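You operate a simulated robot arm through the tools that you are given. There is no shell and no other tool. Be economical: measure what you need, move in short steps, check, and stop when the job is done.

Carry out the task below with a simulated robot arm. There is one attempt and no reset: what you move stays moved.

Task
Put honeycomb in the pink bag and nut slab in the white bag.
Fine: one ladle each, by that tub's own ladle, put back after; both bags stand in the grey basket; the other bags stay empty. Set down upright: big ladle with the white grip, what you pick out, big ladle with the blue grip.

It is judged by the outcome, as a careful person would: the job done as asked, and still so three seconds after it is handed in. It fails if anything else is knocked over, pushed out of place, dropped, spilled or broken.

Robot
A 7-joint arm with a fingered hand on a trunk, on a base that drives. Base frame: it is fixed to the floor where the robot stands at the start and does not move with it; the origin is under the middle of the robot, x ahead of it, y to its left, z up; the surface under the hand at the start is at about z = 860. Readings come in mm, rad, newtons and seconds.
Its first joint turns from -2.007 to 2.007 rad. Places, roughly: inside of the grey basket [700, 400, 900]. Payload 5 kg.
The TCP is the grasp point between the finger pads, 32 mm short of the fingertips. In the tool frame z runs along the fingers and y along their closing line. Largest opening 160 mm; the body of the gripper starts 89 mm behind the TCP. The gripper is a hand of 4 fingers: y runs from the thumb to the fingers, the wrist lies at [0, 0, -267] in the tool frame.
Orientation is that of the tool frame in the base frame, as a unit quaternion [x, y, z, w]. With the fingers straight down and closing along the base's y, the tool's x points along the base's -x, its y along +y and its z along -z.

Tools
- The arm moves only by the tool move_arm. Its argument "deltas" is a list of rows, each a list of 2 entries, a list of its own where there are three numbers: the turn, a rotation vector about the tool's x, y, z in rad, then the shift along the tool's x, y, z in mm. In form: [[[ax, ay, az], [x, y, z]], ...]. A call has 1 to 20 rows; each row shifts and turns the commanded pose from where the row before left it, along the tool's axes as they then stand. Rows are played at 5 a second. More than 50 mm and 0.15 rad between two rows, and nothing of the call is played. Where a pose cannot be reached the arm comes as near as it can. A force on the tool above 40 N (or 10 N above the force at the start of the call, whichever is more), or a blocked arm, ends the call early, and 0.2 s more pass. In this call time passes only in rows, and 0.2 s behind the last. It gives the time, the measured TCP pose, the force on the tool (base axes), the opening and the grip force at its end, in the units of the frame above (readings bear some noise), with the torque about the TCP (base axes, N m) and any sound that the robot's microphone picked up.
- Cameras (640 x 400 px; columns grow to the right, rows downward): "scene" is now at [14.4, 202, 1885.9]; the picture's right is [0.13, -0.99, 0.00], its down [-0.74, -0.10, -0.67] and it looks along [0.66, 0.09, -0.75] (base axes); focal length 284 px, centre (320, 200). "wrist" rides on the gripper at [80, -4, -114] in the tool frame; the picture's right is [0.05, 1.00, 0.00], its down [-0.81, 0.04, -0.58] and it looks along [-0.58, 0.03, 0.82] (tool axes); focal length 265 px, centre (320, 200).
- snapshot(camera): a new picture of that camera. It takes no simulated time.
- raise_lower(by): slides the trunk up (or, below 0, down) by that many mm; the arm and the scene camera ride with it, the base frame stays. It gives what a move gives, with no picture.
- base_move(legs): drives the robot by 1 to 6 legs, each [ahead, turn to the left] in mm and rad, along the robot's own axes; the way and the turn of a leg run together, so that a leg with both is an arc; at most 1500 mm and 3.142 rad a leg. The arm and the cameras ride along, it lands a little off, and it stops where it bumps. It gives what a move gives.
- finger_targets(finger1, finger2, finger3, thumb_bend): sets how far each is bent, from 0 (flat) to 1 (curled in); at 0.3 the hand is open as for a grip, at 0.7 the pads meet at the TCP. One left out holds its place. A second passes; each finger stops where it meets its share of the squeeze, and holds until it gets a number again. It is the only way to open and close the hand. It gives what a move gives, with no picture; readings hold the bend of each and the force on the fingers (four entries, about 0 where the hand has none), thumb and palm.
- pan_tilt(pan, tilt): turns the head with the scene camera to pan (to the left, within 2.705 rad either way) and tilt (down, from -0.506 to 1.204), counted from straight ahead of the robot. It gives what a move gives.
- locate(camera, pixels): for up to 12 pixels [column, row] of the newest picture of that camera ("zoom" is the newest enlarged one), the place [x, y, z] in the base frame of the surface seen there, good to about 2 mm, but the place of the scene camera against the robot may be out by one fixed shift of up to 18 mm in any direction. It takes no simulated time.
- inspect(camera, box): a new picture of the part [left, top, right, bottom] of that camera's present view, enlarged. It takes no simulated time.
- finish_job(): hands the job in; it is judged then, once.

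Work in short steps. Measure before you move; look again where a grasp or a placing could have gone wrong, and mend it. You have 80 turns and 48 pictures in all, those below and enlarged ones among them. Open the gripper and draw the arm clear of the work before you hand the job in, unless the task says otherwise; then end with one line.

The tools are called after ">>>" by a JSON object that holds its "api" and its "payload". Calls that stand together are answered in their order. move_arm: Moves the arm, as the interface text tells. Its arguments: {"type":"object","properties":{"deltas":{"type":"array","items":{"type":"array"}}},"required":["deltas"]} The other tools are called the same way: raise_lower (by) slides the trunk up or down; finger_targets (finger1, finger2, finger3, thumb_bend) moves the fingers one by one; base_move (legs) drives the base; pan_tilt (pan, tilt) turns the head that bears the scene camera; snapshot (camera) takes a picture; locate (camera, pixels) gives the place of the surface under pixels of a picture; inspect (camera, box) takes an enlarged picture of a part of a camera's view; finish_job () hands the job in.

At the start:

```text
time_s: 0.0
position: [632.1, 378.7, 1324.4]
ee_rot: [-0.001, 1.0, 0.0, 0.0]
ft_force: [0.1, -0.1, -0.5]
ft_torque: [0.02, -0.02, 0.01]
width: 159.9
grasp_force: 0.1
shape: jaw
bend: [0.3, 0.3, 0.3, 0.3]
finger forces: [0.0, 0.1, 0.0, 0.0, 0.0, 0.1]
trunk travel left (down, up): [-725.0, 265.0]
robot x, y, heading: [2.3, 2.9, -0.003]
head pan, tilt: [0.134, 0.841]
```

scene: 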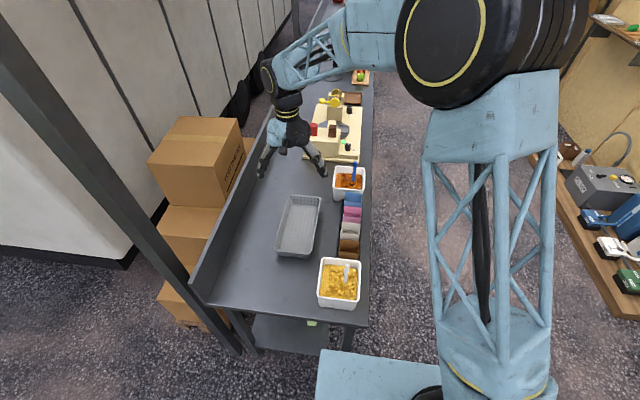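
wrist: 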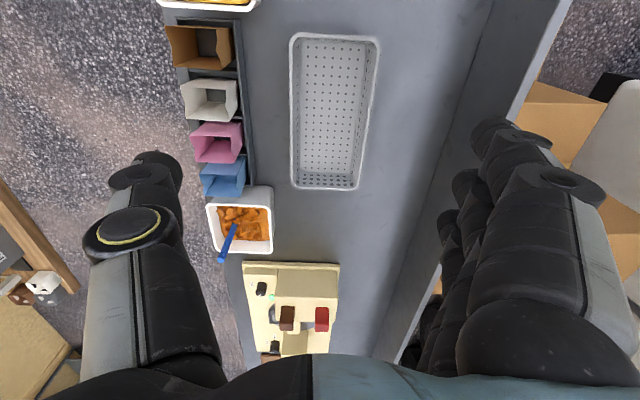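

The scene shows a near tub (340,280) with a white-grip ladle, a far tub (350,180) with a blue-grip ladle, a bag rack between them and the basket at (298,225). I'll zoom in on these.

>>> {"api": "inspect", "payload": {"camera": "scene", "box": [260, 150, 400, 320]}}

>>> {"api": "inspect", "payload": {"camera": "wrist", "box": [150, 0, 400, 270]}}

```text
2.35 times, centred on (330, 235) of scene
```

zoom: 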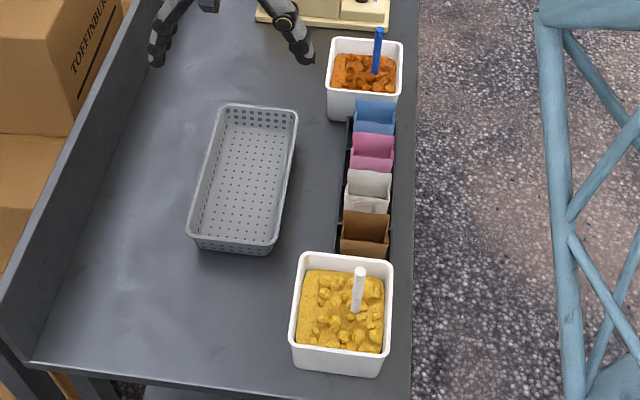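

```text
1.48 times, centred on (275, 135) of wrist
```

zoom: 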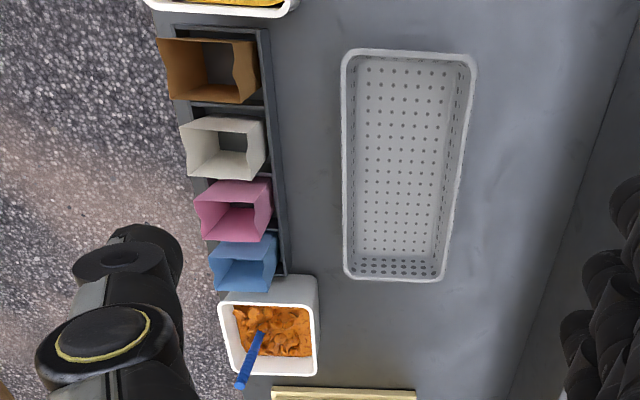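

I'll measure the main features in this view and tilt the head to look for tub labels. First, locating from the zoom and the pictures.

>>> {"api": "inspect", "payload": {"camera": "scene", "box": [310, 160, 380, 204]}}

>>> {"api": "locate", "payload": {"camera": "scene", "pixels": [[322, 259], [361, 263], [358, 308], [319, 304], [345, 266], [347, 283], [334, 168], [364, 169], [353, 165], [352, 182], [298, 230], [240, 280]]}}

>>> {"api": "inspect", "payload": {"camera": "scene", "box": [310, 250, 380, 316]}}

```text
9.09 times, centred on (345, 182) of scene
```

zoom: 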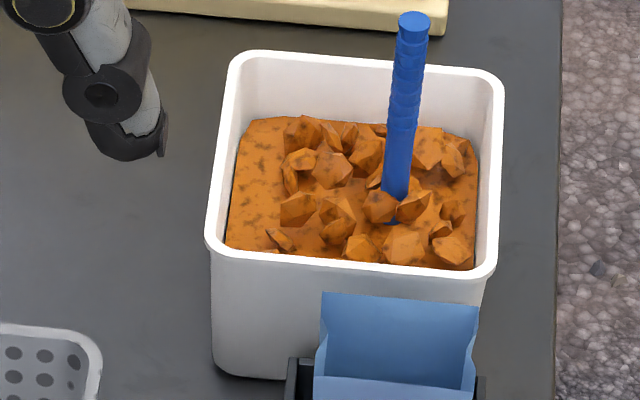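

```text
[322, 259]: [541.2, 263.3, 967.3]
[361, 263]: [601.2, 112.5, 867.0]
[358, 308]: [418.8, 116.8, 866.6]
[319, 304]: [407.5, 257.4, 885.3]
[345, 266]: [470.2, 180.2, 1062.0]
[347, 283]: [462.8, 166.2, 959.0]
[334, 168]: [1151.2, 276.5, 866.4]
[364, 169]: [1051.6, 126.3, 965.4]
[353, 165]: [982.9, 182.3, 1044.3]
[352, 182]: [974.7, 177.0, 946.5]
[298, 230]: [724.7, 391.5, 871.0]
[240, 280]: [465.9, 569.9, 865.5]
```

```text
6.06 times, centred on (345, 283) of scene
```

zoom: 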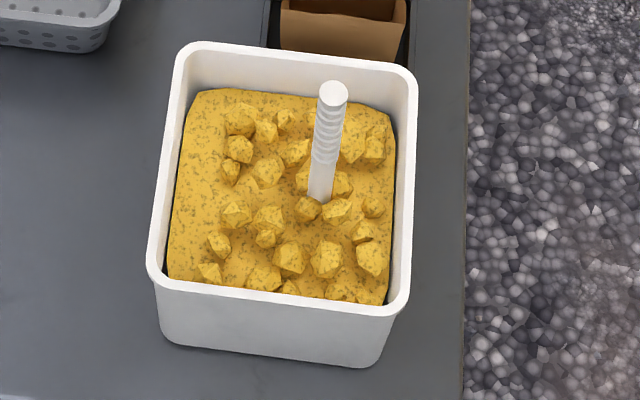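

Yellow tub centre is ~(475,190), blue-ladle tub ~(985,195). The far tub is out of reach from here, so I need a place on the aisle side; I look to the right for free floor and for tub labels.

>>> {"api": "pan_tilt", "payload": {"pan": -0.6, "tilt": 0.75}}

>>> {"api": "snapshot", "payload": {"camera": "scene"}}

```text
time_s: 1.1
position: [632.5, 378.9, 1324.1]
ee_rot: [0.0, 1.0, 0.001, 0.0]
ft_force: [1.0, 0.0, 0.1]
ft_torque: [-0.01, -0.01, 0.0]
width: 159.8
grasp_force: 0.0
shape: jaw
bend: [0.3, 0.3, 0.3, 0.3]
finger forces: [0.0, 0.0, 0.0, 0.0, 0.1, 0.1]
trunk travel left (down, up): [-725.0, 265.0]
robot x, y, heading: [-0.1, -0.3, -0.002]
head pan, tilt: [-0.6, 0.75]
```

```text
41 pictures are left
```

scene: 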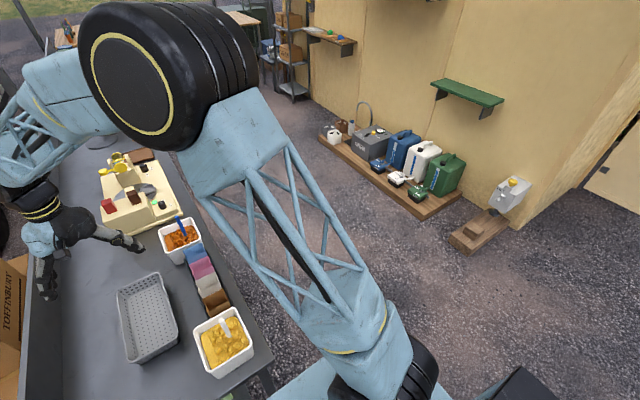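

>>> {"api": "locate", "payload": {"camera": "scene", "pixels": [[320, 140], [465, 205], [455, 235], [300, 220], [480, 300], [345, 45], [465, 95], [560, 160], [270, 345], [400, 250]]}}

>>> {"api": "inspect", "payload": {"camera": "scene", "box": [320, 100, 480, 220]}}

```text
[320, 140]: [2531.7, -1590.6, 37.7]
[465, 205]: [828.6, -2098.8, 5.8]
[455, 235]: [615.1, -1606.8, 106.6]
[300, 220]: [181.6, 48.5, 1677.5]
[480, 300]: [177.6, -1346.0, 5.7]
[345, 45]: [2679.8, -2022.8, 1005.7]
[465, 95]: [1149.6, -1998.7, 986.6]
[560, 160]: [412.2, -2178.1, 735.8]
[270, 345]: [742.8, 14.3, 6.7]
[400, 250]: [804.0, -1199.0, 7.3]
```

```text
3.33 times, centred on (400, 160) of scene
```

zoom: 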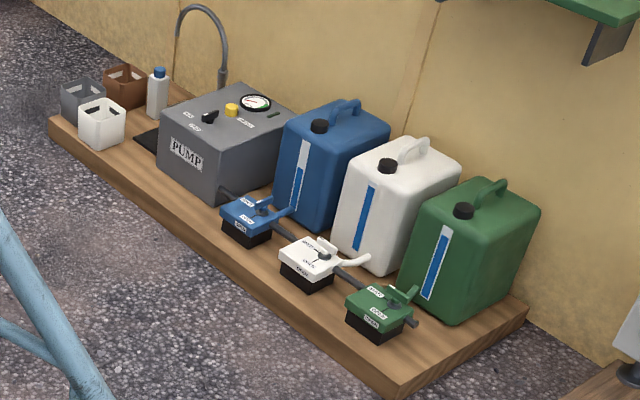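

The aisle (y from about 90 down to -1500) is free. I drive to about (720,-450) and face the table (+y), so that both tubs, bags and basket come in reach.

>>> {"api": "base_move", "payload": {"legs": [[0, -0.558], [849, 0], [0, 2.13]]}}

>>> {"api": "pan_tilt", "payload": {"pan": 0.0, "tilt": 0.85}}

>>> {"api": "snapshot", "payload": {"camera": "scene"}}

```text
time_s: 5.1
position: [946.8, -113.6, 1323.0]
ee_rot: [0.255, 0.967, 0.002, 0.0]
ft_force: [0.9, -0.4, -0.1]
ft_torque: [0.09, -0.06, 0.01]
width: 160.0
grasp_force: 0.1
shape: jaw
bend: [0.3, 0.3, 0.3, 0.3]
finger forces: [0.1, 0.1, 0.0, 0.0, 0.0, 0.0]
trunk travel left (down, up): [-725.0, 265.0]
robot x, y, heading: [204.6, -130.2, -0.393]
head pan, tilt: [-0.6, 0.75]
stopped in leg 2: the robot was blocked; the commanded pose is now the measured one
```

```text
time_s: 6.1
position: [944.8, -108.0, 1323.3]
ee_rot: [0.254, 0.967, 0.001, 0.001]
ft_force: [0.6, 0.3, -0.2]
ft_torque: [0.04, -0.04, 0.02]
width: 159.9
grasp_force: 0.1
shape: jaw
bend: [0.3, 0.3, 0.3, 0.3]
finger forces: [0.0, 0.0, 0.1, 0.0, 0.0, 0.1]
trunk travel left (down, up): [-725.0, 265.0]
robot x, y, heading: [207.5, -130.5, -0.389]
head pan, tilt: [0.0, 0.85]
```

```text
39 pictures are left
```

scene: 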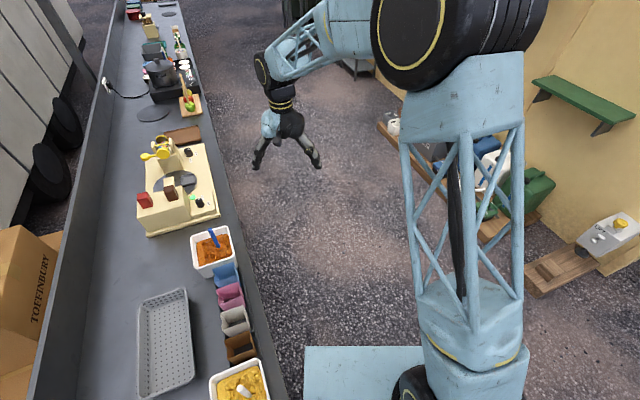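

The base bumped the table end; its left side is wider than I allowed. I measure the base outline and check that table things still stand.

>>> {"api": "locate", "payload": {"camera": "scene", "pixels": [[310, 352], [390, 352], [312, 395], [255, 310], [168, 345], [226, 272], [220, 248]]}}

```text
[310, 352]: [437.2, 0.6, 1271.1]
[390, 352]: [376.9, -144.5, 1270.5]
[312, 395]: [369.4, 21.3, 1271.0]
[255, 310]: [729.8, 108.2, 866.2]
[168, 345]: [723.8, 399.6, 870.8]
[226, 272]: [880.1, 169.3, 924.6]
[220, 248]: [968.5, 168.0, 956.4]
```

The outline needs more room at the table's corner and nothing shifted. I back off, swing wide to y≈-470, then drive along the aisle and face the table.

>>> {"api": "base_move", "payload": {"legs": [[-110, 0], [0, -0.7], [440, 0], [0, 1.09], [400, 0], [0, 1.57]]}}

>>> {"api": "snapshot", "payload": {"camera": "scene"}}

```text
time_s: 20.5
position: [434.2, 193.9, 1322.9]
ee_rot: [-0.648, 0.762, 0.0, 0.0]
ft_force: [-0.3, -0.8, -0.3]
ft_torque: [-0.01, -0.01, -0.03]
width: 159.9
grasp_force: 0.1
shape: jaw
bend: [0.3, 0.3, 0.3, 0.3]
finger forces: [0.0, 0.0, 0.0, 0.1, 0.0, 0.0]
trunk travel left (down, up): [-725.0, 265.0]
robot x, y, heading: [712.9, -490.1, 1.53]
head pan, tilt: [0.0, 0.85]
```

```text
38 pictures are left
```

scene: 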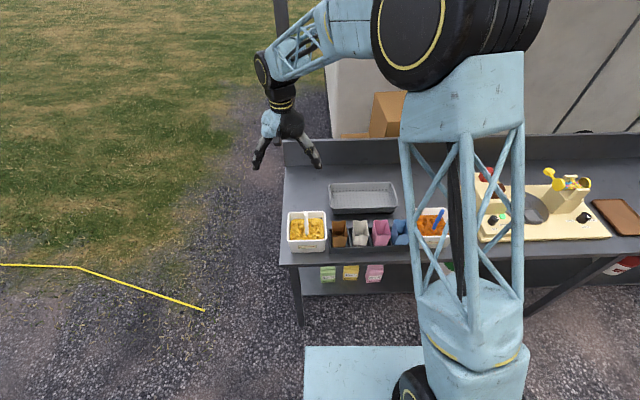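

In place at (713,-490). There are tags under the table edge at (328,273),(351,272),(374,273) and maybe print on the yellow tub; I zoom on them.

>>> {"api": "inspect", "payload": {"camera": "scene", "box": [280, 170, 460, 290]}}

>>> {"api": "inspect", "payload": {"camera": "scene", "box": [310, 255, 390, 295]}}

```text
3.33 times, centred on (370, 230) of scene
```

zoom: 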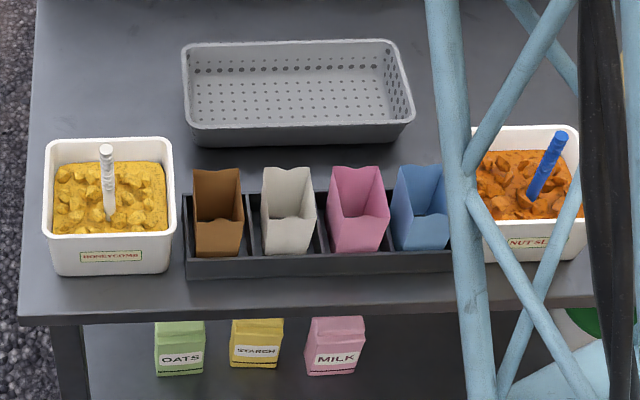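

```text
8.00 times, centred on (350, 275) of scene
```

zoom: 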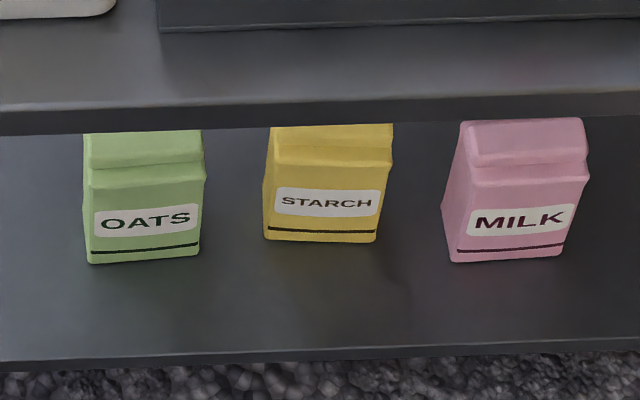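

The tubs read HONEYCOMB (yellow, white grip) and NUT SLAB (orange, blue grip). I turn the tool so it closes along y and bring it over the bag rack for an accurate wrist view.

>>> {"api": "move_arm", "payload": {"deltas": [[[0, 0, 0.141], [0, 0, 0]], [[0, 0, 0.141], [0, 0, 0]], [[0, 0, 0.141], [0, 0, 0]], [[0, 0, 0.141], [0, 0, 0]], [[0, 0, 0.141], [0, 0, 0]], [[0, 0, 0.141], [0, 0, 0]], [[0, 0, 0.141], [0, 0, 0]], [[0, 0, 0.141], [0, 0, 0]], [[0, 0, 0.141], [0, 0, 0]], [[0, 0, 0.14], [0, 0, 0]], [[0, 0, 0], [-40, 0, 0]], [[0, 0, 0], [-40, 0, 0]], [[0, 0, 0], [-40, 0, 0]], [[0, 0, 0], [-40, 0, 0]], [[0, 0, 0], [-40, 0, 0]], [[0, 0, 0], [0, 0, 0]]]}}

>>> {"api": "snapshot", "payload": {"camera": "wrist"}}

```text
time_s: 23.9
position: [633.3, 191.6, 1323.2]
ee_rot: [0.001, 1.0, 0.0, 0.001]
ft_force: [-0.9, 0.0, -0.3]
ft_torque: [-0.02, -0.02, -0.02]
width: 160.2
grasp_force: 0.0
shape: jaw
bend: [0.3, 0.3, 0.3, 0.3]
finger forces: [0.0, 0.1, 0.0, 0.0, 0.0, 0.0]
trunk travel left (down, up): [-725.0, 265.0]
robot x, y, heading: [713.1, -489.0, 1.535]
head pan, tilt: [0.0, 0.85]
```

```text
35 pictures are left
```

wrist: 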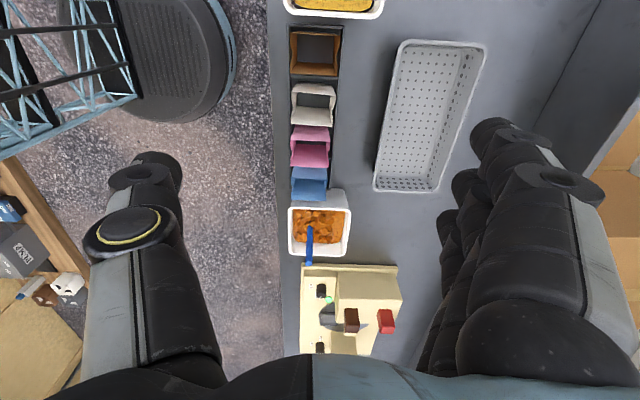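

The wrist view shows white bag at (314,103), pink (310,147), blue-grip ladle (310,240), basket (430,115). I locate these with the trustworthy wrist camera.

>>> {"api": "locate", "payload": {"camera": "wrist", "pixels": [[293, 86], [335, 87], [333, 123], [294, 125], [291, 127], [329, 128], [327, 166], [292, 166], [310, 228], [308, 261], [405, 42], [432, 188]]}}

>>> {"api": "inspect", "payload": {"camera": "wrist", "box": [260, 60, 380, 270]}}

```text
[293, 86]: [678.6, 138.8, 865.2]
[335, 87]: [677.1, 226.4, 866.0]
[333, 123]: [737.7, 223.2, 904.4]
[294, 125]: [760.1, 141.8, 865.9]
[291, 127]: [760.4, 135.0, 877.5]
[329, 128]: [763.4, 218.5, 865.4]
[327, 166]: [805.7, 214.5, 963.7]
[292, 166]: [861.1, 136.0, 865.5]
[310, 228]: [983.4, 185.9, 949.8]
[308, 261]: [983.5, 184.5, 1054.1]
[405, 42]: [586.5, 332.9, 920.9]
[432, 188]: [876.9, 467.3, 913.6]
```

```text
1.90 times, centred on (320, 165) of wrist
```

zoom: 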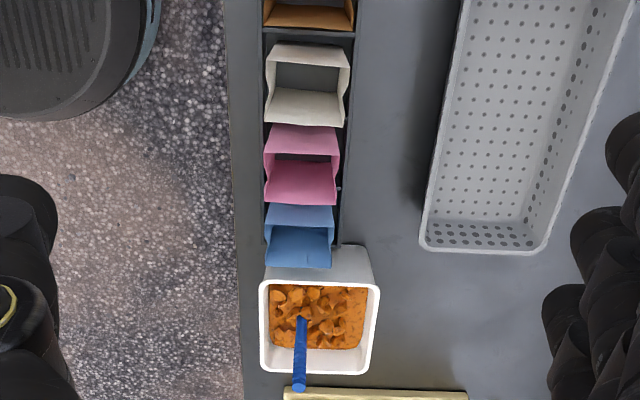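

I need the rim points of white and pink bags; I pick them in the enlarged view, just on the paper.

>>> {"api": "locate", "payload": {"camera": "zoom", "pixels": [[275, 46], [342, 48], [340, 122], [272, 121], [272, 128], [332, 128], [330, 202], [270, 200], [268, 160], [276, 206], [330, 207], [300, 200]]}}

```text
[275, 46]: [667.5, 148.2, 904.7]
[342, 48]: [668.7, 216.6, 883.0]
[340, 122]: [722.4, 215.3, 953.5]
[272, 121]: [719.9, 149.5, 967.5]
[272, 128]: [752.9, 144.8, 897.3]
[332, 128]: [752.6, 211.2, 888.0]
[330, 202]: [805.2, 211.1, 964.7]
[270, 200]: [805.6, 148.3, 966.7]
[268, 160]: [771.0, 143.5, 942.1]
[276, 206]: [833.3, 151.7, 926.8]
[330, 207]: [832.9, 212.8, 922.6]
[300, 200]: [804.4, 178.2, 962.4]
```

White bag spans x 667–721, y 147–217, rim ≈967; pink x 752–806, y 145–213. I go over the white bag's centre (694,182) and descend to z≈955, fingers in front and behind.

>>> {"api": "move_arm", "payload": {"deltas": [[[0, 0, 0], [-30, -5, 0]], [[0, 0, 0], [-31, -5, 0]], [[0, 0, 0], [0, 0, 46]], [[0, 0, 0], [0, 0, 46]], [[0, 0, 0], [0, 0, 46]], [[0, 0, 0], [0, 0, 46]], [[0, 0, 0], [0, 0, 46]], [[0, 0, 0], [0, 0, 46]], [[0, 0, 0], [0, 0, 40]], [[0, 0, 0], [0, 0, 30]], [[0, 0, 0], [0, 0, 20]], [[0, 0, 0], [0, 0, 0]]]}}

>>> {"api": "snapshot", "payload": {"camera": "wrist"}}

```text
time_s: 26.5
position: [694.3, 185.2, 954.7]
ee_rot: [-0.001, 1.0, 0.001, 0.0]
ft_force: [-0.5, -0.2, 0.6]
ft_torque: [-0.01, -0.01, -0.01]
width: 160.1
grasp_force: 0.0
shape: jaw
bend: [0.3, 0.3, 0.3, 0.3]
finger forces: [0.0, 0.0, 0.0, 0.0, 0.0, 0.0]
trunk travel left (down, up): [-725.0, 265.0]
robot x, y, heading: [709.3, -497.4, 1.532]
head pan, tilt: [0.0, 0.85]
```

```text
33 pictures are left
```

wrist: 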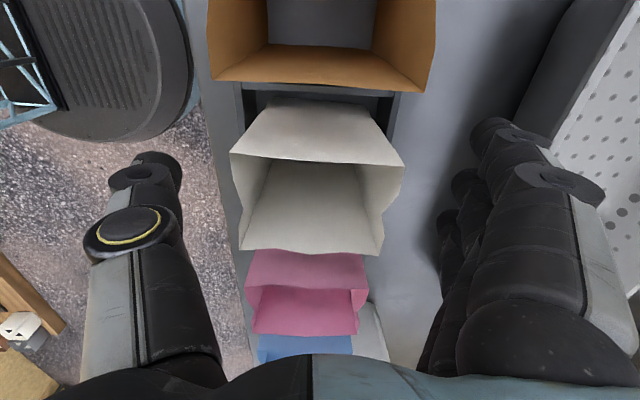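

The bag is centred between thumb and fingers. I close gently to 0.54 on all.

>>> {"api": "finger_targets", "payload": {"finger1": 0.54, "finger2": 0.54, "finger3": 0.54, "thumb_bend": 0.54}}

>>> {"api": "snapshot", "payload": {"camera": "wrist"}}

```text
time_s: 27.5
position: [694.9, 184.4, 956.3]
ee_rot: [-0.001, 1.0, 0.0, -0.001]
ft_force: [-0.2, 0.0, -1.1]
ft_torque: [0.02, 0.01, 0.01]
width: 79.9
grasp_force: 2.9
shape: fingers
bend: [0.54, 0.52, 0.53, 0.53]
finger forces: [0.0, 2.0, 1.3, 0.0, 3.1, 0.0]
trunk travel left (down, up): [-725.0, 265.0]
robot x, y, heading: [708.3, -492.0, 1.532]
head pan, tilt: [0.0, 0.85]
```

```text
32 pictures are left
```

wrist: 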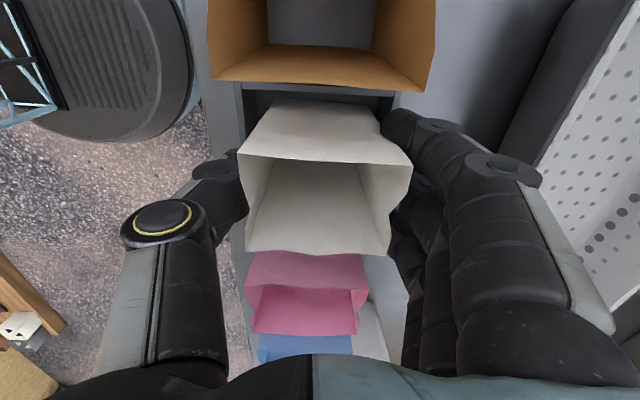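

Contact at about 3 N without deforming. I tighten slightly and lift.

>>> {"api": "finger_targets", "payload": {"finger1": 0.58, "finger2": 0.58, "finger3": 0.58, "thumb_bend": 0.58}}

>>> {"api": "move_arm", "payload": {"deltas": [[[0, 0, 0], [0, 0, -20]], [[0, 0, 0], [0, 0, -30]], [[0, 0, 0], [0, 0, -40]], [[0, 0, 0], [0, 0, -40]], [[0, 0, 0], [0, 0, 0]]]}}

>>> {"api": "snapshot", "payload": {"camera": "wrist"}}

```text
time_s: 28.5
position: [694.6, 185.1, 956.0]
ee_rot: [-0.001, 1.0, 0.0, -0.002]
ft_force: [0.8, 0.2, 0.5]
ft_torque: [-0.03, 0.03, 0.02]
width: 77.0
grasp_force: 11.5
shape: fingers
bend: [0.55, 0.52, 0.56, 0.54]
finger forces: [6.4, 4.8, 3.1, 0.1, 7.9, 0.0]
trunk travel left (down, up): [-725.0, 265.0]
robot x, y, heading: [709.7, -492.4, 1.534]
head pan, tilt: [0.0, 0.85]
```

```text
time_s: 29.7
position: [695.4, 183.8, 1086.6]
ee_rot: [0.0, 1.0, 0.0, -0.002]
ft_force: [-0.4, 1.5, -0.3]
ft_torque: [0.01, -0.01, 0.01]
width: 77.0
grasp_force: 11.7
shape: fingers
bend: [0.55, 0.52, 0.56, 0.54]
finger forces: [6.7, 4.8, 3.5, 0.0, 7.9, 0.0]
trunk travel left (down, up): [-725.0, 265.0]
robot x, y, heading: [713.4, -494.7, 1.531]
head pan, tilt: [0.0, 0.85]
```

```text
31 pictures are left
```

wrist: 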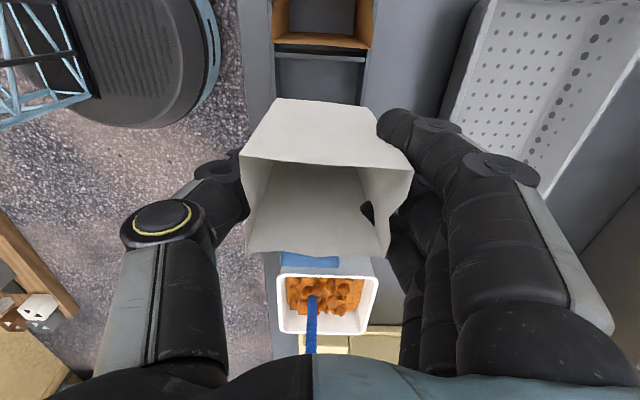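

Bag held upright. I measure the basket's rim and floor before placing.

>>> {"api": "locate", "payload": {"camera": "scene", "pixels": [[331, 208], [397, 205], [330, 184], [393, 182], [362, 183], [362, 209], [362, 198], [340, 198], [388, 196], [362, 193]]}}

>>> {"api": "locate", "payload": {"camera": "wrist", "pixels": [[446, 100], [470, 60], [588, 70], [550, 45], [560, 130], [505, 155], [490, 100], [540, 80]]}}

```text
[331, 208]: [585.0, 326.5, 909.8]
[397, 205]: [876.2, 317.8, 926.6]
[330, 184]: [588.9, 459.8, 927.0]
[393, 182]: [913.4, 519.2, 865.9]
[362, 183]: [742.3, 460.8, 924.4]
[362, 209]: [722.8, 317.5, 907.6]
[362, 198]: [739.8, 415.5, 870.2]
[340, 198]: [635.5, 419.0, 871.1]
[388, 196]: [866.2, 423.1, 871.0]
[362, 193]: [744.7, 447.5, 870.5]
```

```text
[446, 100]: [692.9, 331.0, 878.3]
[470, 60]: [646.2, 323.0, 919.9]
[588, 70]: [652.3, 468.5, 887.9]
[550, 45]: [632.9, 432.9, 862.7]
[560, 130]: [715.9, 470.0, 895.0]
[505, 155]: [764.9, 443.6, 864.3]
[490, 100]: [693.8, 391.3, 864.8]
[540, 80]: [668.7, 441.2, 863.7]
```

Basket interior is about x 590–872, y 332–462, floor z≈864. I carry the white bag to (805,397) and lower to just above the floor.

>>> {"api": "move_arm", "payload": {"deltas": [[[0, 0, 0], [0, 30, 0]], [[0, 0, 0], [-22, 40, 0]], [[0, 0, 0], [-22, 40, 0]], [[0, 0, 0], [-22, 40, 0]], [[0, 0, 0], [-22, 40, 0]], [[0, 0, 0], [-22, 23, 0]], [[0, 0, 0], [0, 0, 0]], [[0, 0, 0], [0, 0, 40]], [[0, 0, 0], [0, 0, 40]], [[0, 0, 0], [0, 0, 30]], [[0, 0, 0], [0, 0, 10]], [[0, 0, 0], [0, 0, 0]]]}}

>>> {"api": "snapshot", "payload": {"camera": "wrist"}}

```text
time_s: 32.3
position: [805.1, 396.7, 967.9]
ee_rot: [0.0, 1.0, 0.0, -0.001]
ft_force: [0.7, -0.1, -0.1]
ft_torque: [0.0, -0.01, 0.03]
width: 77.3
grasp_force: 12.3
shape: fingers
bend: [0.55, 0.52, 0.56, 0.55]
finger forces: [7.1, 4.7, 4.8, 0.0, 7.6, 0.1]
trunk travel left (down, up): [-725.0, 265.0]
robot x, y, heading: [709.7, -494.7, 1.535]
head pan, tilt: [0.0, 0.85]
```

```text
30 pictures are left
```

wrist: 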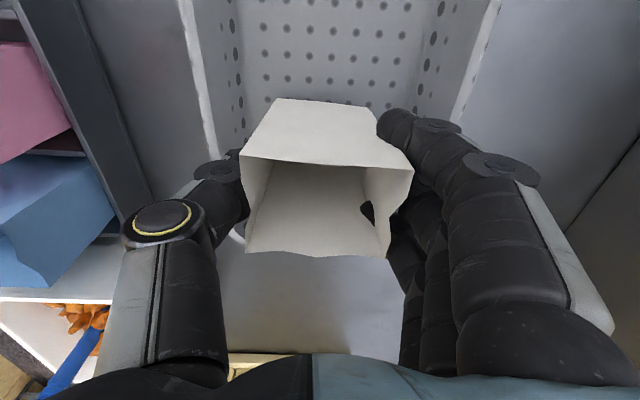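

No contact yet at 968. I lower in small steps to about 955 and watch the force.

>>> {"api": "move_arm", "payload": {"deltas": [[[0, 0, 0], [0, 0, 4]], [[0, 0, 0], [0, 0, 3]], [[0, 0, 0], [0, 0, 3]], [[0, 0, 0], [0, 0, 2]], [[0, 0, 0], [0, 0, 0]]]}}

```text
time_s: 33.5
position: [805.1, 397.5, 954.6]
ee_rot: [0.001, 1.0, 0.0, -0.001]
ft_force: [-1.4, 1.2, -0.8]
ft_torque: [0.01, -0.01, -0.03]
width: 76.9
grasp_force: 12.1
shape: fingers
bend: [0.55, 0.52, 0.56, 0.55]
finger forces: [7.0, 4.7, 4.8, 0.0, 7.7, 0.0]
trunk travel left (down, up): [-725.0, 265.0]
robot x, y, heading: [709.0, -493.2, 1.528]
head pan, tilt: [0.0, 0.85]
```

>>> {"api": "move_arm", "payload": {"deltas": [[[0, 0, 0], [0, 0, 2]], [[0, 0, 0], [0, 0, 1.5]], [[0, 0, 0], [0, 0, 0]]]}}

>>> {"api": "inspect", "payload": {"camera": "scene", "box": [320, 150, 460, 250]}}

```text
time_s: 34.3
position: [805.3, 397.0, 952.7]
ee_rot: [0.0, 1.0, 0.001, 0.0]
ft_force: [-0.2, -1.5, 5.0]
ft_torque: [0.05, 0.04, 0.01]
width: 76.6
grasp_force: 12.4
shape: fingers
bend: [0.55, 0.53, 0.56, 0.55]
finger forces: [7.4, 4.6, 5.2, 0.0, 8.3, 0.1]
trunk travel left (down, up): [-725.0, 265.0]
robot x, y, heading: [707.0, -492.2, 1.536]
head pan, tilt: [0.0, 0.85]
```

```text
4.00 times, centred on (390, 200) of scene
```

zoom: 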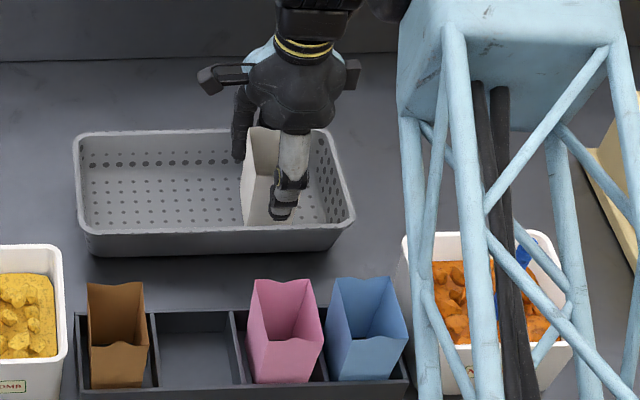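

The bag touches the floor (5 N). I release just enough to stay inside the basket rim, and lift off.

>>> {"api": "finger_targets", "payload": {"finger1": 0.45, "finger2": 0.45, "finger3": 0.45, "thumb_bend": 0.45}}

>>> {"api": "move_arm", "payload": {"deltas": [[[0, 0, 0], [0, 0, -20]], [[0, 0, 0], [0, 0, -40]], [[0, 0, 0], [0, 0, -45]], [[0, 0, 0], [0, 0, -45]], [[0, 0, 0], [0, -40, 0]], [[0, 0, 0], [6, -45, 0]], [[0, 0, 0], [10, -45, 0]], [[0, 0, 0], [10, -45, 0]], [[0, 0, 0], [0, -43, 0]], [[0, 0, 0], [0, 0, 0]]]}}

>>> {"api": "finger_targets", "payload": {"finger1": 0.3, "finger2": 0.3, "finger3": 0.3, "thumb_bend": 0.3}}

>>> {"api": "snapshot", "payload": {"camera": "wrist"}}

```text
time_s: 35.3
position: [804.4, 398.3, 953.5]
ee_rot: [0.0, 1.0, 0.0, -0.001]
ft_force: [-0.5, 1.1, 0.4]
ft_torque: [-0.03, 0.01, 0.01]
width: 110.1
grasp_force: 0.1
shape: fingers
bend: [0.45, 0.45, 0.45, 0.45]
finger forces: [0.1, 0.0, 0.0, 0.0, 0.3, 0.1]
trunk travel left (down, up): [-725.0, 265.0]
robot x, y, heading: [706.2, -490.5, 1.534]
head pan, tilt: [0.0, 0.85]
```

```text
time_s: 37.5
position: [778.9, 178.3, 1101.8]
ee_rot: [0.0, 1.0, 0.0, -0.001]
ft_force: [0.5, -0.3, 0.2]
ft_torque: [0.0, 0.0, -0.01]
width: 110.9
grasp_force: 0.0
shape: fingers
bend: [0.45, 0.45, 0.45, 0.45]
finger forces: [0.1, 0.0, 0.0, 0.0, 0.0, 0.0]
trunk travel left (down, up): [-725.0, 265.0]
robot x, y, heading: [707.6, -490.8, 1.532]
head pan, tilt: [0.0, 0.85]
```

```text
time_s: 38.5
position: [779.0, 178.4, 1101.1]
ee_rot: [0.0, 1.0, -0.001, -0.001]
ft_force: [0.6, 0.0, 0.1]
ft_torque: [-0.01, 0.01, 0.01]
width: 170.2
grasp_force: 0.1
shape: fingers
bend: [0.3, 0.3, 0.3, 0.3]
finger forces: [0.0, 0.0, 0.1, 0.1, 0.0, 0.1]
trunk travel left (down, up): [-725.0, 265.0]
robot x, y, heading: [710.9, -492.0, 1.536]
head pan, tilt: [0.0, 0.85]
```

```text
28 pictures are left
```

wrist: 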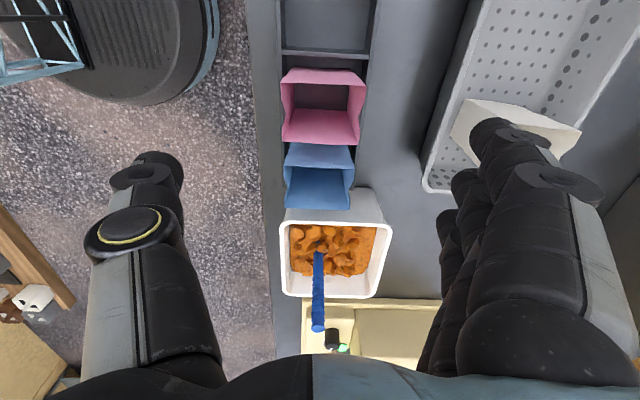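

White bag stands in the basket; pink is centred under the hand. I descend and grip it the same way.

>>> {"api": "move_arm", "payload": {"deltas": [[[0, 0, 0], [0, 0, 40]], [[0, 0, 0], [0, 0, 40]], [[0, 0, 0], [0, 0, 40]], [[0, 0, 0], [0, 1, 26]], [[0, 0, 0], [0, 0, 0]]]}}

>>> {"api": "finger_targets", "payload": {"finger1": 0.54, "finger2": 0.54, "finger3": 0.54, "thumb_bend": 0.54}}

>>> {"api": "finger_targets", "payload": {"finger1": 0.58, "finger2": 0.58, "finger3": 0.58, "thumb_bend": 0.58}}

>>> {"api": "move_arm", "payload": {"deltas": [[[0, 0, 0], [0, 0, -20]], [[0, 0, 0], [0, 0, -30]], [[0, 0, 0], [0, 0, -40]], [[0, 0, 0], [0, 0, -40]], [[0, 0, 0], [0, 0, 0]]]}}

>>> {"api": "snapshot", "payload": {"camera": "wrist"}}

```text
time_s: 39.7
position: [779.4, 177.9, 956.3]
ee_rot: [0.001, 1.0, 0.001, 0.0]
ft_force: [-0.1, 0.0, -0.2]
ft_torque: [-0.01, 0.03, 0.0]
width: 170.3
grasp_force: 0.0
shape: fingers
bend: [0.3, 0.3, 0.3, 0.3]
finger forces: [0.0, 0.0, 0.0, 0.0, 0.0, 0.0]
trunk travel left (down, up): [-725.0, 265.0]
robot x, y, heading: [710.2, -494.0, 1.53]
head pan, tilt: [0.0, 0.85]
```

```text
time_s: 40.7
position: [779.4, 178.5, 956.1]
ee_rot: [-0.001, 1.0, 0.001, -0.001]
ft_force: [-0.4, -0.3, -0.1]
ft_torque: [-0.01, 0.0, 0.01]
width: 83.1
grasp_force: 3.6
shape: fingers
bend: [0.52, 0.52, 0.53, 0.53]
finger forces: [1.5, 1.7, 0.7, 0.0, 3.7, 0.0]
trunk travel left (down, up): [-725.0, 265.0]
robot x, y, heading: [711.1, -491.1, 1.533]
head pan, tilt: [0.0, 0.85]
```

```text
time_s: 41.7
position: [780.3, 178.3, 956.2]
ee_rot: [0.0, 1.0, 0.0, 0.0]
ft_force: [0.1, 0.0, 0.0]
ft_torque: [0.02, -0.04, 0.0]
width: 81.6
grasp_force: 9.5
shape: fingers
bend: [0.53, 0.53, 0.55, 0.54]
finger forces: [3.6, 3.9, 2.2, 0.1, 9.8, 0.0]
trunk travel left (down, up): [-725.0, 265.0]
robot x, y, heading: [710.2, -491.3, 1.526]
head pan, tilt: [0.0, 0.85]
```

```text
time_s: 42.9
position: [780.2, 178.7, 1087.6]
ee_rot: [0.0, 1.0, 0.0, 0.0]
ft_force: [0.2, -0.6, 0.1]
ft_torque: [-0.01, 0.02, 0.02]
width: 81.5
grasp_force: 9.6
shape: fingers
bend: [0.53, 0.53, 0.55, 0.54]
finger forces: [3.5, 4.0, 2.2, 0.1, 9.7, 0.1]
trunk travel left (down, up): [-725.0, 265.0]
robot x, y, heading: [713.5, -491.8, 1.532]
head pan, tilt: [0.0, 0.85]
```

```text
27 pictures are left
```

wrist: 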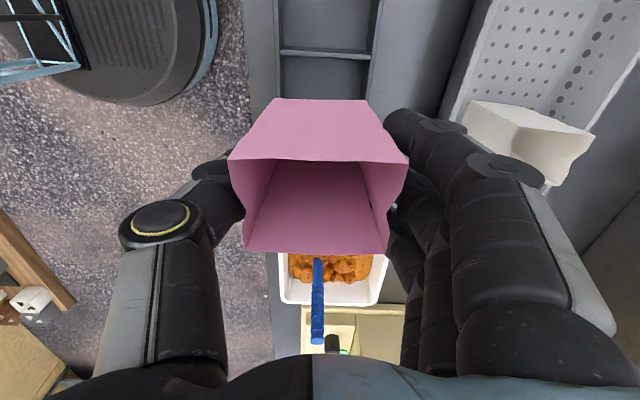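

Pink is held upright. I carry it to (655,397), moving in x first over the empty slot, and lower to just above the floor.

>>> {"api": "move_arm", "payload": {"deltas": [[[0, 0, 0], [30, 0, 0]], [[0, 0, 0], [45, 0, 0]], [[0, 0, 0], [50, 0, 0]], [[0, 0, 0], [0, 40, 0]], [[0, 0, 0], [0, 45, 0]], [[0, 0, 0], [0, 45, 0]], [[0, 0, 0], [0, 45, 0]], [[0, 0, 0], [0, 43, 0]], [[0, 0, 0], [0, 0, 0]], [[0, 0, 0], [0, 0, 40]], [[0, 0, 0], [0, 0, 40]], [[0, 0, 0], [0, 0, 40]], [[0, 0, 0], [0, 0, 8]], [[0, 0, 0], [0, 0, 4]], [[0, 0, 0], [0, 0, 2]], [[0, 0, 0], [0, 0, 0]]]}}

```text
time_s: 46.3
position: [655.0, 397.6, 953.5]
ee_rot: [-0.001, 1.0, 0.002, 0.0]
ft_force: [-0.2, 1.2, 4.7]
ft_torque: [-0.05, -0.01, 0.01]
width: 81.3
grasp_force: 10.3
shape: fingers
bend: [0.53, 0.53, 0.55, 0.55]
finger forces: [4.0, 4.6, 2.3, 0.0, 9.4, 0.0]
trunk travel left (down, up): [-725.0, 265.0]
robot x, y, heading: [710.8, -493.2, 1.538]
head pan, tilt: [0.0, 0.85]
```

Contact at 4.7 N; release inside the basket and lift clear, then look at both bags.

>>> {"api": "finger_targets", "payload": {"finger1": 0.45, "finger2": 0.45, "finger3": 0.45, "thumb_bend": 0.45}}

>>> {"api": "move_arm", "payload": {"deltas": [[[0, 0, 0], [0, 0, -20]], [[0, 0, 0], [0, 0, -40]], [[0, 0, 0], [0, 0, -45]], [[0, 0, 0], [0, 0, -45]], [[0, 0, 0], [0, -20, -45]], [[0, 0, 0], [0, -30, -45]], [[0, 0, 0], [0, -30, -45]], [[0, 0, 0], [0, -30, -45]], [[0, 0, 0], [0, 0, 0]]]}}

>>> {"api": "snapshot", "payload": {"camera": "scene"}}

```text
time_s: 47.3
position: [655.3, 397.7, 951.4]
ee_rot: [-0.001, 1.0, 0.0, -0.001]
ft_force: [-0.1, -0.1, 0.9]
ft_torque: [0.01, -0.02, 0.0]
width: 110.3
grasp_force: 0.2
shape: fingers
bend: [0.45, 0.45, 0.45, 0.45]
finger forces: [0.0, 0.0, 0.1, 0.0, 0.1, 0.0]
trunk travel left (down, up): [-725.0, 265.0]
robot x, y, heading: [707.8, -493.6, 1.534]
head pan, tilt: [0.0, 0.85]
```

```text
refused: row 6 steps farther than a row can; nothing moved
```

```text
26 pictures are left
```

scene: 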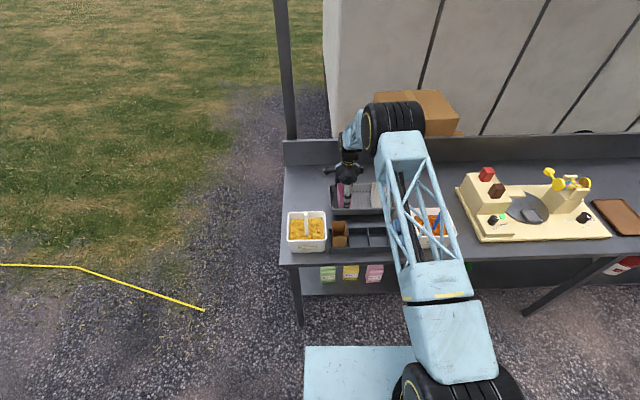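

The lift was refused for step size. I repeat it with smaller steps, then turn the tool toward horizontal (camera up) in free space at about (600,250,1300).

>>> {"api": "move_arm", "payload": {"deltas": [[[0, 0, 0], [0, 0, -20]], [[0, 0, 0], [0, 0, -40]], [[0, 0, 0], [0, 0, -45]], [[0, 0, 0], [0, 0, -45]], [[0, 0, 0], [0, 0, -45]], [[0, 0, 0], [0, -20, -45]], [[0, 0, 0], [0, -40, -25]], [[0, 0, 0], [0, -40, -25]], [[0, 0, 0], [0, -40, -20]], [[0, 0, 0], [0, -40, 0]], [[0, 0, 0], [0, 0, 0]]]}}

>>> {"api": "move_arm", "payload": {"deltas": [[[0, 0, 0.143], [0, 0, 0]], [[0, 0, 0.143], [0, 0, 0]], [[0, 0, 0.143], [0, 0, 0]], [[0, 0, 0.143], [0, 0, 0]], [[0, 0, 0.143], [0, 0, 0]], [[0, 0, 0.143], [0, 0, 0]], [[0, 0, 0.143], [0, 0, 0]], [[0, 0, 0.143], [0, 0, 0]], [[0, 0, 0.143], [0, 0, 0]], [[0, 0, 0.143], [0, 0, 0]], [[0, 0, 0.141], [0, 0, 0]], [[0, 0, 0], [0, 0, 0]]]}}

>>> {"api": "move_arm", "payload": {"deltas": [[[0, 0.143, 0], [0, 0, 0]], [[0, 0.143, 0], [0, 0, 0]], [[0, 0.143, 0], [0, 0, 0]], [[0, 0.143, 0], [0, 0, 0]], [[0, 0.143, 0], [0, 0, 0]], [[0, 0.143, 0], [0, 0, 0]], [[0, 0.143, 0], [0, 0, 0]], [[0, 0.143, 0], [0, 0, 0]], [[0, 0.143, 0], [0, 0, 0]], [[0, 0.143, 0], [0, 0, 0]], [[0, 0.141, 0], [0, 0, 0]], [[0, 0, 0], [0, 0, 0]]]}}

>>> {"api": "snapshot", "payload": {"camera": "scene"}}

```text
time_s: 49.7
position: [654.7, 219.0, 1262.5]
ee_rot: [0.0, 1.0, -0.001, -0.001]
ft_force: [0.1, -0.4, -0.3]
ft_torque: [-0.04, 0.03, -0.02]
width: 110.7
grasp_force: 0.0
shape: fingers
bend: [0.45, 0.45, 0.45, 0.45]
finger forces: [0.0, 0.0, 0.0, 0.0, 0.1, 0.0]
trunk travel left (down, up): [-725.0, 265.0]
robot x, y, heading: [711.7, -487.4, 1.534]
head pan, tilt: [0.0, 0.85]
```

```text
time_s: 52.3
position: [652.8, 217.3, 1262.4]
ee_rot: [0.708, 0.706, 0.0, 0.0]
ft_force: [0.0, -0.2, -1.2]
ft_torque: [-0.01, -0.01, 0.01]
width: 110.8
grasp_force: 0.1
shape: fingers
bend: [0.45, 0.45, 0.45, 0.45]
finger forces: [0.0, 0.0, 0.1, 0.0, 0.0, 0.1]
trunk travel left (down, up): [-725.0, 265.0]
robot x, y, heading: [710.0, -491.8, 1.53]
head pan, tilt: [0.0, 0.85]
```

```text
time_s: 54.9
position: [654.3, 216.7, 1261.5]
ee_rot: [-0.5, -0.5, -0.5, 0.5]
ft_force: [0.4, -0.1, 0.1]
ft_torque: [-0.02, 0.02, -0.02]
width: 110.7
grasp_force: 0.0
shape: fingers
bend: [0.45, 0.45, 0.45, 0.45]
finger forces: [0.1, 0.0, 0.0, 0.0, 0.0, 0.1]
trunk travel left (down, up): [-725.0, 265.0]
robot x, y, heading: [711.8, -490.1, 1.537]
head pan, tilt: [0.0, 0.85]
```

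```text
25 pictures are left
```

scene: 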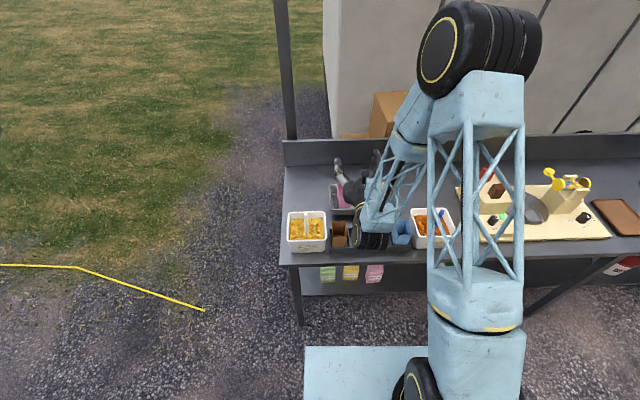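

Tool is horizontal with the camera on top. I move beside the honeycomb tub above the ladle at about (470,110,1200) and open the hand, then look with the wrist camera.

>>> {"api": "move_arm", "payload": {"deltas": [[[0, 0, 0], [0, -40, -20]], [[0, 0, 0], [0, -40, -20]], [[0, 0, 0], [0, -40, -20]], [[0, 0, 0], [0, -40, -20]], [[0, 0, 0], [0, -24, -20]], [[0, 0, 0], [-20, 0, 0]], [[0, 0, 0], [-20, 0, 0]], [[0, 0, 0], [-20, 0, 0]], [[0, 0, 0], [0, 0, 0]]]}}

>>> {"api": "finger_targets", "payload": {"finger1": 0.35, "finger2": 0.35, "finger3": 0.35, "thumb_bend": 0.35}}

>>> {"api": "snapshot", "payload": {"camera": "wrist"}}

```text
time_s: 56.9
position: [470.7, 118.4, 1204.1]
ee_rot: [-0.5, -0.5, -0.5, 0.5]
ft_force: [-0.3, 0.1, -0.1]
ft_torque: [-0.03, -0.03, -0.02]
width: 110.8
grasp_force: 0.0
shape: fingers
bend: [0.45, 0.45, 0.45, 0.45]
finger forces: [0.0, 0.0, 0.0, 0.0, 0.0, 0.1]
trunk travel left (down, up): [-725.0, 265.0]
robot x, y, heading: [709.5, -493.5, 1.529]
head pan, tilt: [0.0, 0.85]
```

```text
time_s: 57.9
position: [470.7, 116.7, 1203.4]
ee_rot: [-0.5, -0.5, -0.5, 0.501]
ft_force: [-0.7, 0.7, -0.3]
ft_torque: [-0.02, 0.01, 0.0]
width: 150.7
grasp_force: 0.1
shape: fingers
bend: [0.35, 0.35, 0.35, 0.35]
finger forces: [0.1, 0.0, 0.1, 0.1, 0.0, 0.1]
trunk travel left (down, up): [-725.0, 265.0]
robot x, y, heading: [710.7, -494.5, 1.533]
head pan, tilt: [0.0, 0.85]
```

```text
24 pictures are left
```

wrist: 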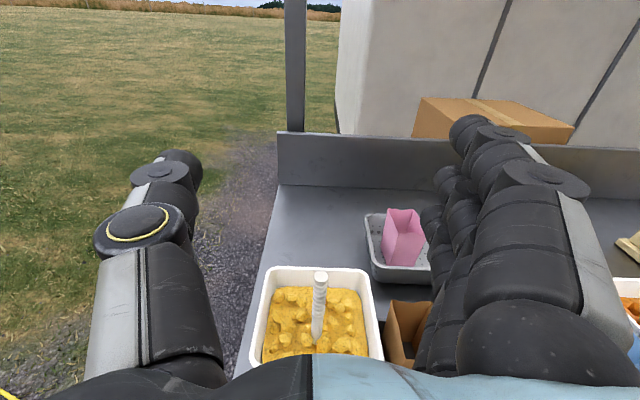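

Ladle top at (320,275), its foot at (317,340). I locate these and the tub rim.

>>> {"api": "locate", "payload": {"camera": "wrist", "pixels": [[320, 274], [320, 285], [318, 310], [316, 338], [272, 270], [364, 270], [380, 357], [254, 358], [290, 320], [345, 310]]}}

>>> {"api": "inspect", "payload": {"camera": "wrist", "box": [240, 250, 400, 370]}}

```text
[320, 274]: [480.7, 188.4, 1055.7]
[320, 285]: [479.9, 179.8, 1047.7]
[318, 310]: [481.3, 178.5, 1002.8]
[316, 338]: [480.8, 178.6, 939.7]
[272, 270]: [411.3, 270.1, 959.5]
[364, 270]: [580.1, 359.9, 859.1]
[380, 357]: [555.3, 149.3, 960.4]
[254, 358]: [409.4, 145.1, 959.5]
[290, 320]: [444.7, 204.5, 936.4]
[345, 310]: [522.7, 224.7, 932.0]
```

```text
3.33 times, centred on (320, 310) of wrist
```

zoom: 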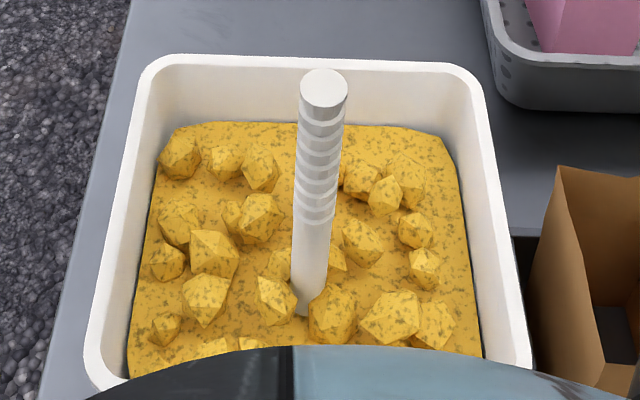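

Ladle axis ≈(481,188), top 1056, rim 960. I position above it and descend to z≈1020 with the rod between thumb and fingers.

>>> {"api": "move_arm", "payload": {"deltas": [[[0, 0, 0], [0, 10, 35]], [[0, 0, 0], [0, 0, 35]], [[0, 0, 0], [-40, 0, 0]], [[0, 0, 0], [-40, 0, 0]], [[0, 0, 0], [-40, 0, 0]], [[0, 0, 0], [-40, 0, 0]], [[0, 0, 0], [-23, 0, 0]], [[0, 0, 0], [0, 0, 0]]]}}

>>> {"api": "snapshot", "payload": {"camera": "wrist"}}

```text
time_s: 59.7
position: [480.4, 187.3, 1018.2]
ee_rot: [0.501, 0.498, 0.501, -0.5]
ft_force: [0.2, 0.7, 0.0]
ft_torque: [-0.03, 0.03, -0.01]
width: 150.6
grasp_force: 0.1
shape: fingers
bend: [0.35, 0.35, 0.35, 0.35]
finger forces: [0.1, 0.1, 0.1, 0.0, 0.0, 0.0]
trunk travel left (down, up): [-725.0, 265.0]
robot x, y, heading: [709.7, -489.2, 1.534]
head pan, tilt: [0.0, 0.85]
```

```text
22 pictures are left
```

wrist: 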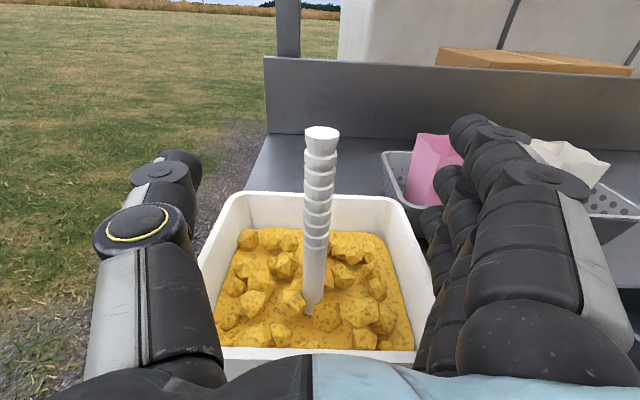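

The rod is centred between thumb and fingers. I close firmly.

>>> {"api": "finger_targets", "payload": {"finger1": 0.62, "finger2": 0.62, "finger3": 0.62, "thumb_bend": 0.62}}

>>> {"api": "finger_targets", "payload": {"finger1": 0.85, "finger2": 0.85, "finger3": 0.85, "thumb_bend": 0.8}}

>>> {"api": "snapshot", "payload": {"camera": "wrist"}}

```text
time_s: 60.7
position: [481.4, 187.5, 1017.5]
ee_rot: [-0.5, -0.5, -0.499, 0.501]
ft_force: [0.0, 1.1, -0.1]
ft_torque: [0.0, 0.0, 0.02]
width: 47.1
grasp_force: 0.1
shape: fingers
bend: [0.62, 0.62, 0.62, 0.62]
finger forces: [0.0, 0.1, 0.0, 0.0, 0.1, 0.1]
trunk travel left (down, up): [-725.0, 265.0]
robot x, y, heading: [713.8, -487.8, 1.53]
head pan, tilt: [0.0, 0.85]
```

```text
time_s: 61.7
position: [480.6, 188.9, 1017.6]
ee_rot: [-0.5, -0.5, -0.499, 0.501]
ft_force: [0.0, -0.5, -0.6]
ft_torque: [-0.01, -0.01, -0.03]
width: 22.4
grasp_force: 0.0
shape: fingers
bend: [0.85, 0.79, 0.85, 0.77]
finger forces: [0.0, 0.1, 0.0, 0.0, 0.0, 0.1]
trunk travel left (down, up): [-725.0, 265.0]
robot x, y, heading: [708.6, -493.0, 1.534]
head pan, tilt: [0.0, 0.85]
```

```text
21 pictures are left
```

wrist: 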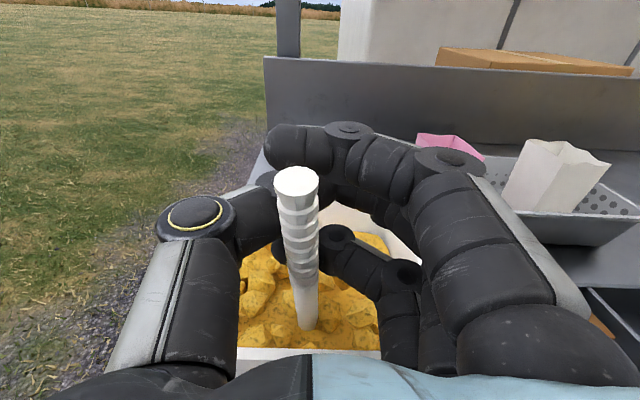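

The fingers curled past with no squeeze; the rod was drawn toward the palm (top now at (297,180)). I open a little and look at where the rod stands.

>>> {"api": "finger_targets", "payload": {"finger1": 0.5, "finger2": 0.5, "finger3": 0.5, "thumb_bend": 0.5}}

>>> {"api": "snapshot", "payload": {"camera": "wrist"}}

>>> {"api": "locate", "payload": {"camera": "wrist", "pixels": [[297, 185], [321, 140], [300, 220], [318, 200], [307, 260], [316, 260], [310, 300], [308, 315]]}}

```text
time_s: 62.7
position: [480.7, 188.2, 1017.9]
ee_rot: [0.5, 0.5, 0.5, -0.5]
ft_force: [-1.3, 0.5, 0.0]
ft_torque: [0.02, -0.04, 0.0]
width: 90.5
grasp_force: 0.1
shape: fingers
bend: [0.5, 0.5, 0.5, 0.5]
finger forces: [0.1, 0.1, 0.0, 0.1, 0.0, 0.0]
trunk travel left (down, up): [-725.0, 265.0]
robot x, y, heading: [710.2, -488.3, 1.535]
head pan, tilt: [0.0, 0.85]
```

```text
20 pictures are left
```

wrist: 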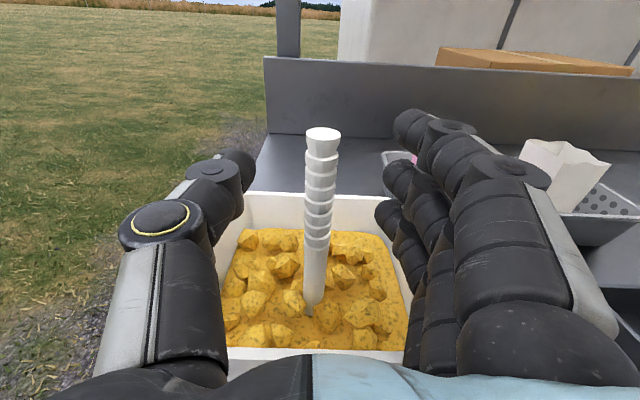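

```text
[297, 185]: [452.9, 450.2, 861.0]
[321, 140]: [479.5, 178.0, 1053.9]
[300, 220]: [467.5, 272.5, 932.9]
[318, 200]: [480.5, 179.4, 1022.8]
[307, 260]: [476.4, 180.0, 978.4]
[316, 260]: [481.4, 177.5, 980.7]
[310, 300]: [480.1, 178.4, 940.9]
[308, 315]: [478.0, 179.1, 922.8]
```

The rod sprang back upright at (480.5, ~186). I closed too far before; I now close in small stages around 0.68–0.72 and watch forces.

>>> {"api": "finger_targets", "payload": {"finger1": 0.66, "finger2": 0.66, "finger3": 0.66, "thumb_bend": 0.66}}

>>> {"api": "finger_targets", "payload": {"finger1": 0.7, "finger2": 0.7, "finger3": 0.7, "thumb_bend": 0.7}}

>>> {"api": "snapshot", "payload": {"camera": "wrist"}}

```text
time_s: 63.7
position: [480.4, 187.8, 1018.2]
ee_rot: [-0.501, -0.499, -0.499, 0.501]
ft_force: [-0.4, -0.3, -0.5]
ft_torque: [-0.02, 0.0, 0.0]
width: 34.7
grasp_force: 0.0
shape: fingers
bend: [0.66, 0.66, 0.66, 0.66]
finger forces: [0.0, 0.1, 0.0, 0.0, 0.0, 0.0]
trunk travel left (down, up): [-725.0, 265.0]
robot x, y, heading: [710.8, -491.5, 1.532]
head pan, tilt: [0.0, 0.85]
```

```text
time_s: 64.7
position: [481.5, 187.2, 1017.6]
ee_rot: [-0.5, -0.5, -0.499, 0.501]
ft_force: [-0.9, -0.5, -0.3]
ft_torque: [0.04, -0.01, -0.01]
width: 23.9
grasp_force: 0.0
shape: fingers
bend: [0.7, 0.7, 0.7, 0.7]
finger forces: [0.0, 0.0, 0.0, 0.0, 0.0, 0.1]
trunk travel left (down, up): [-725.0, 265.0]
robot x, y, heading: [709.3, -494.7, 1.531]
head pan, tilt: [0.0, 0.85]
```

```text
19 pictures are left
```

wrist: 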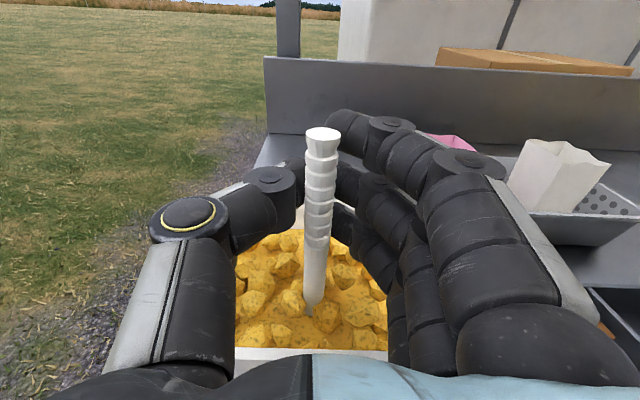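

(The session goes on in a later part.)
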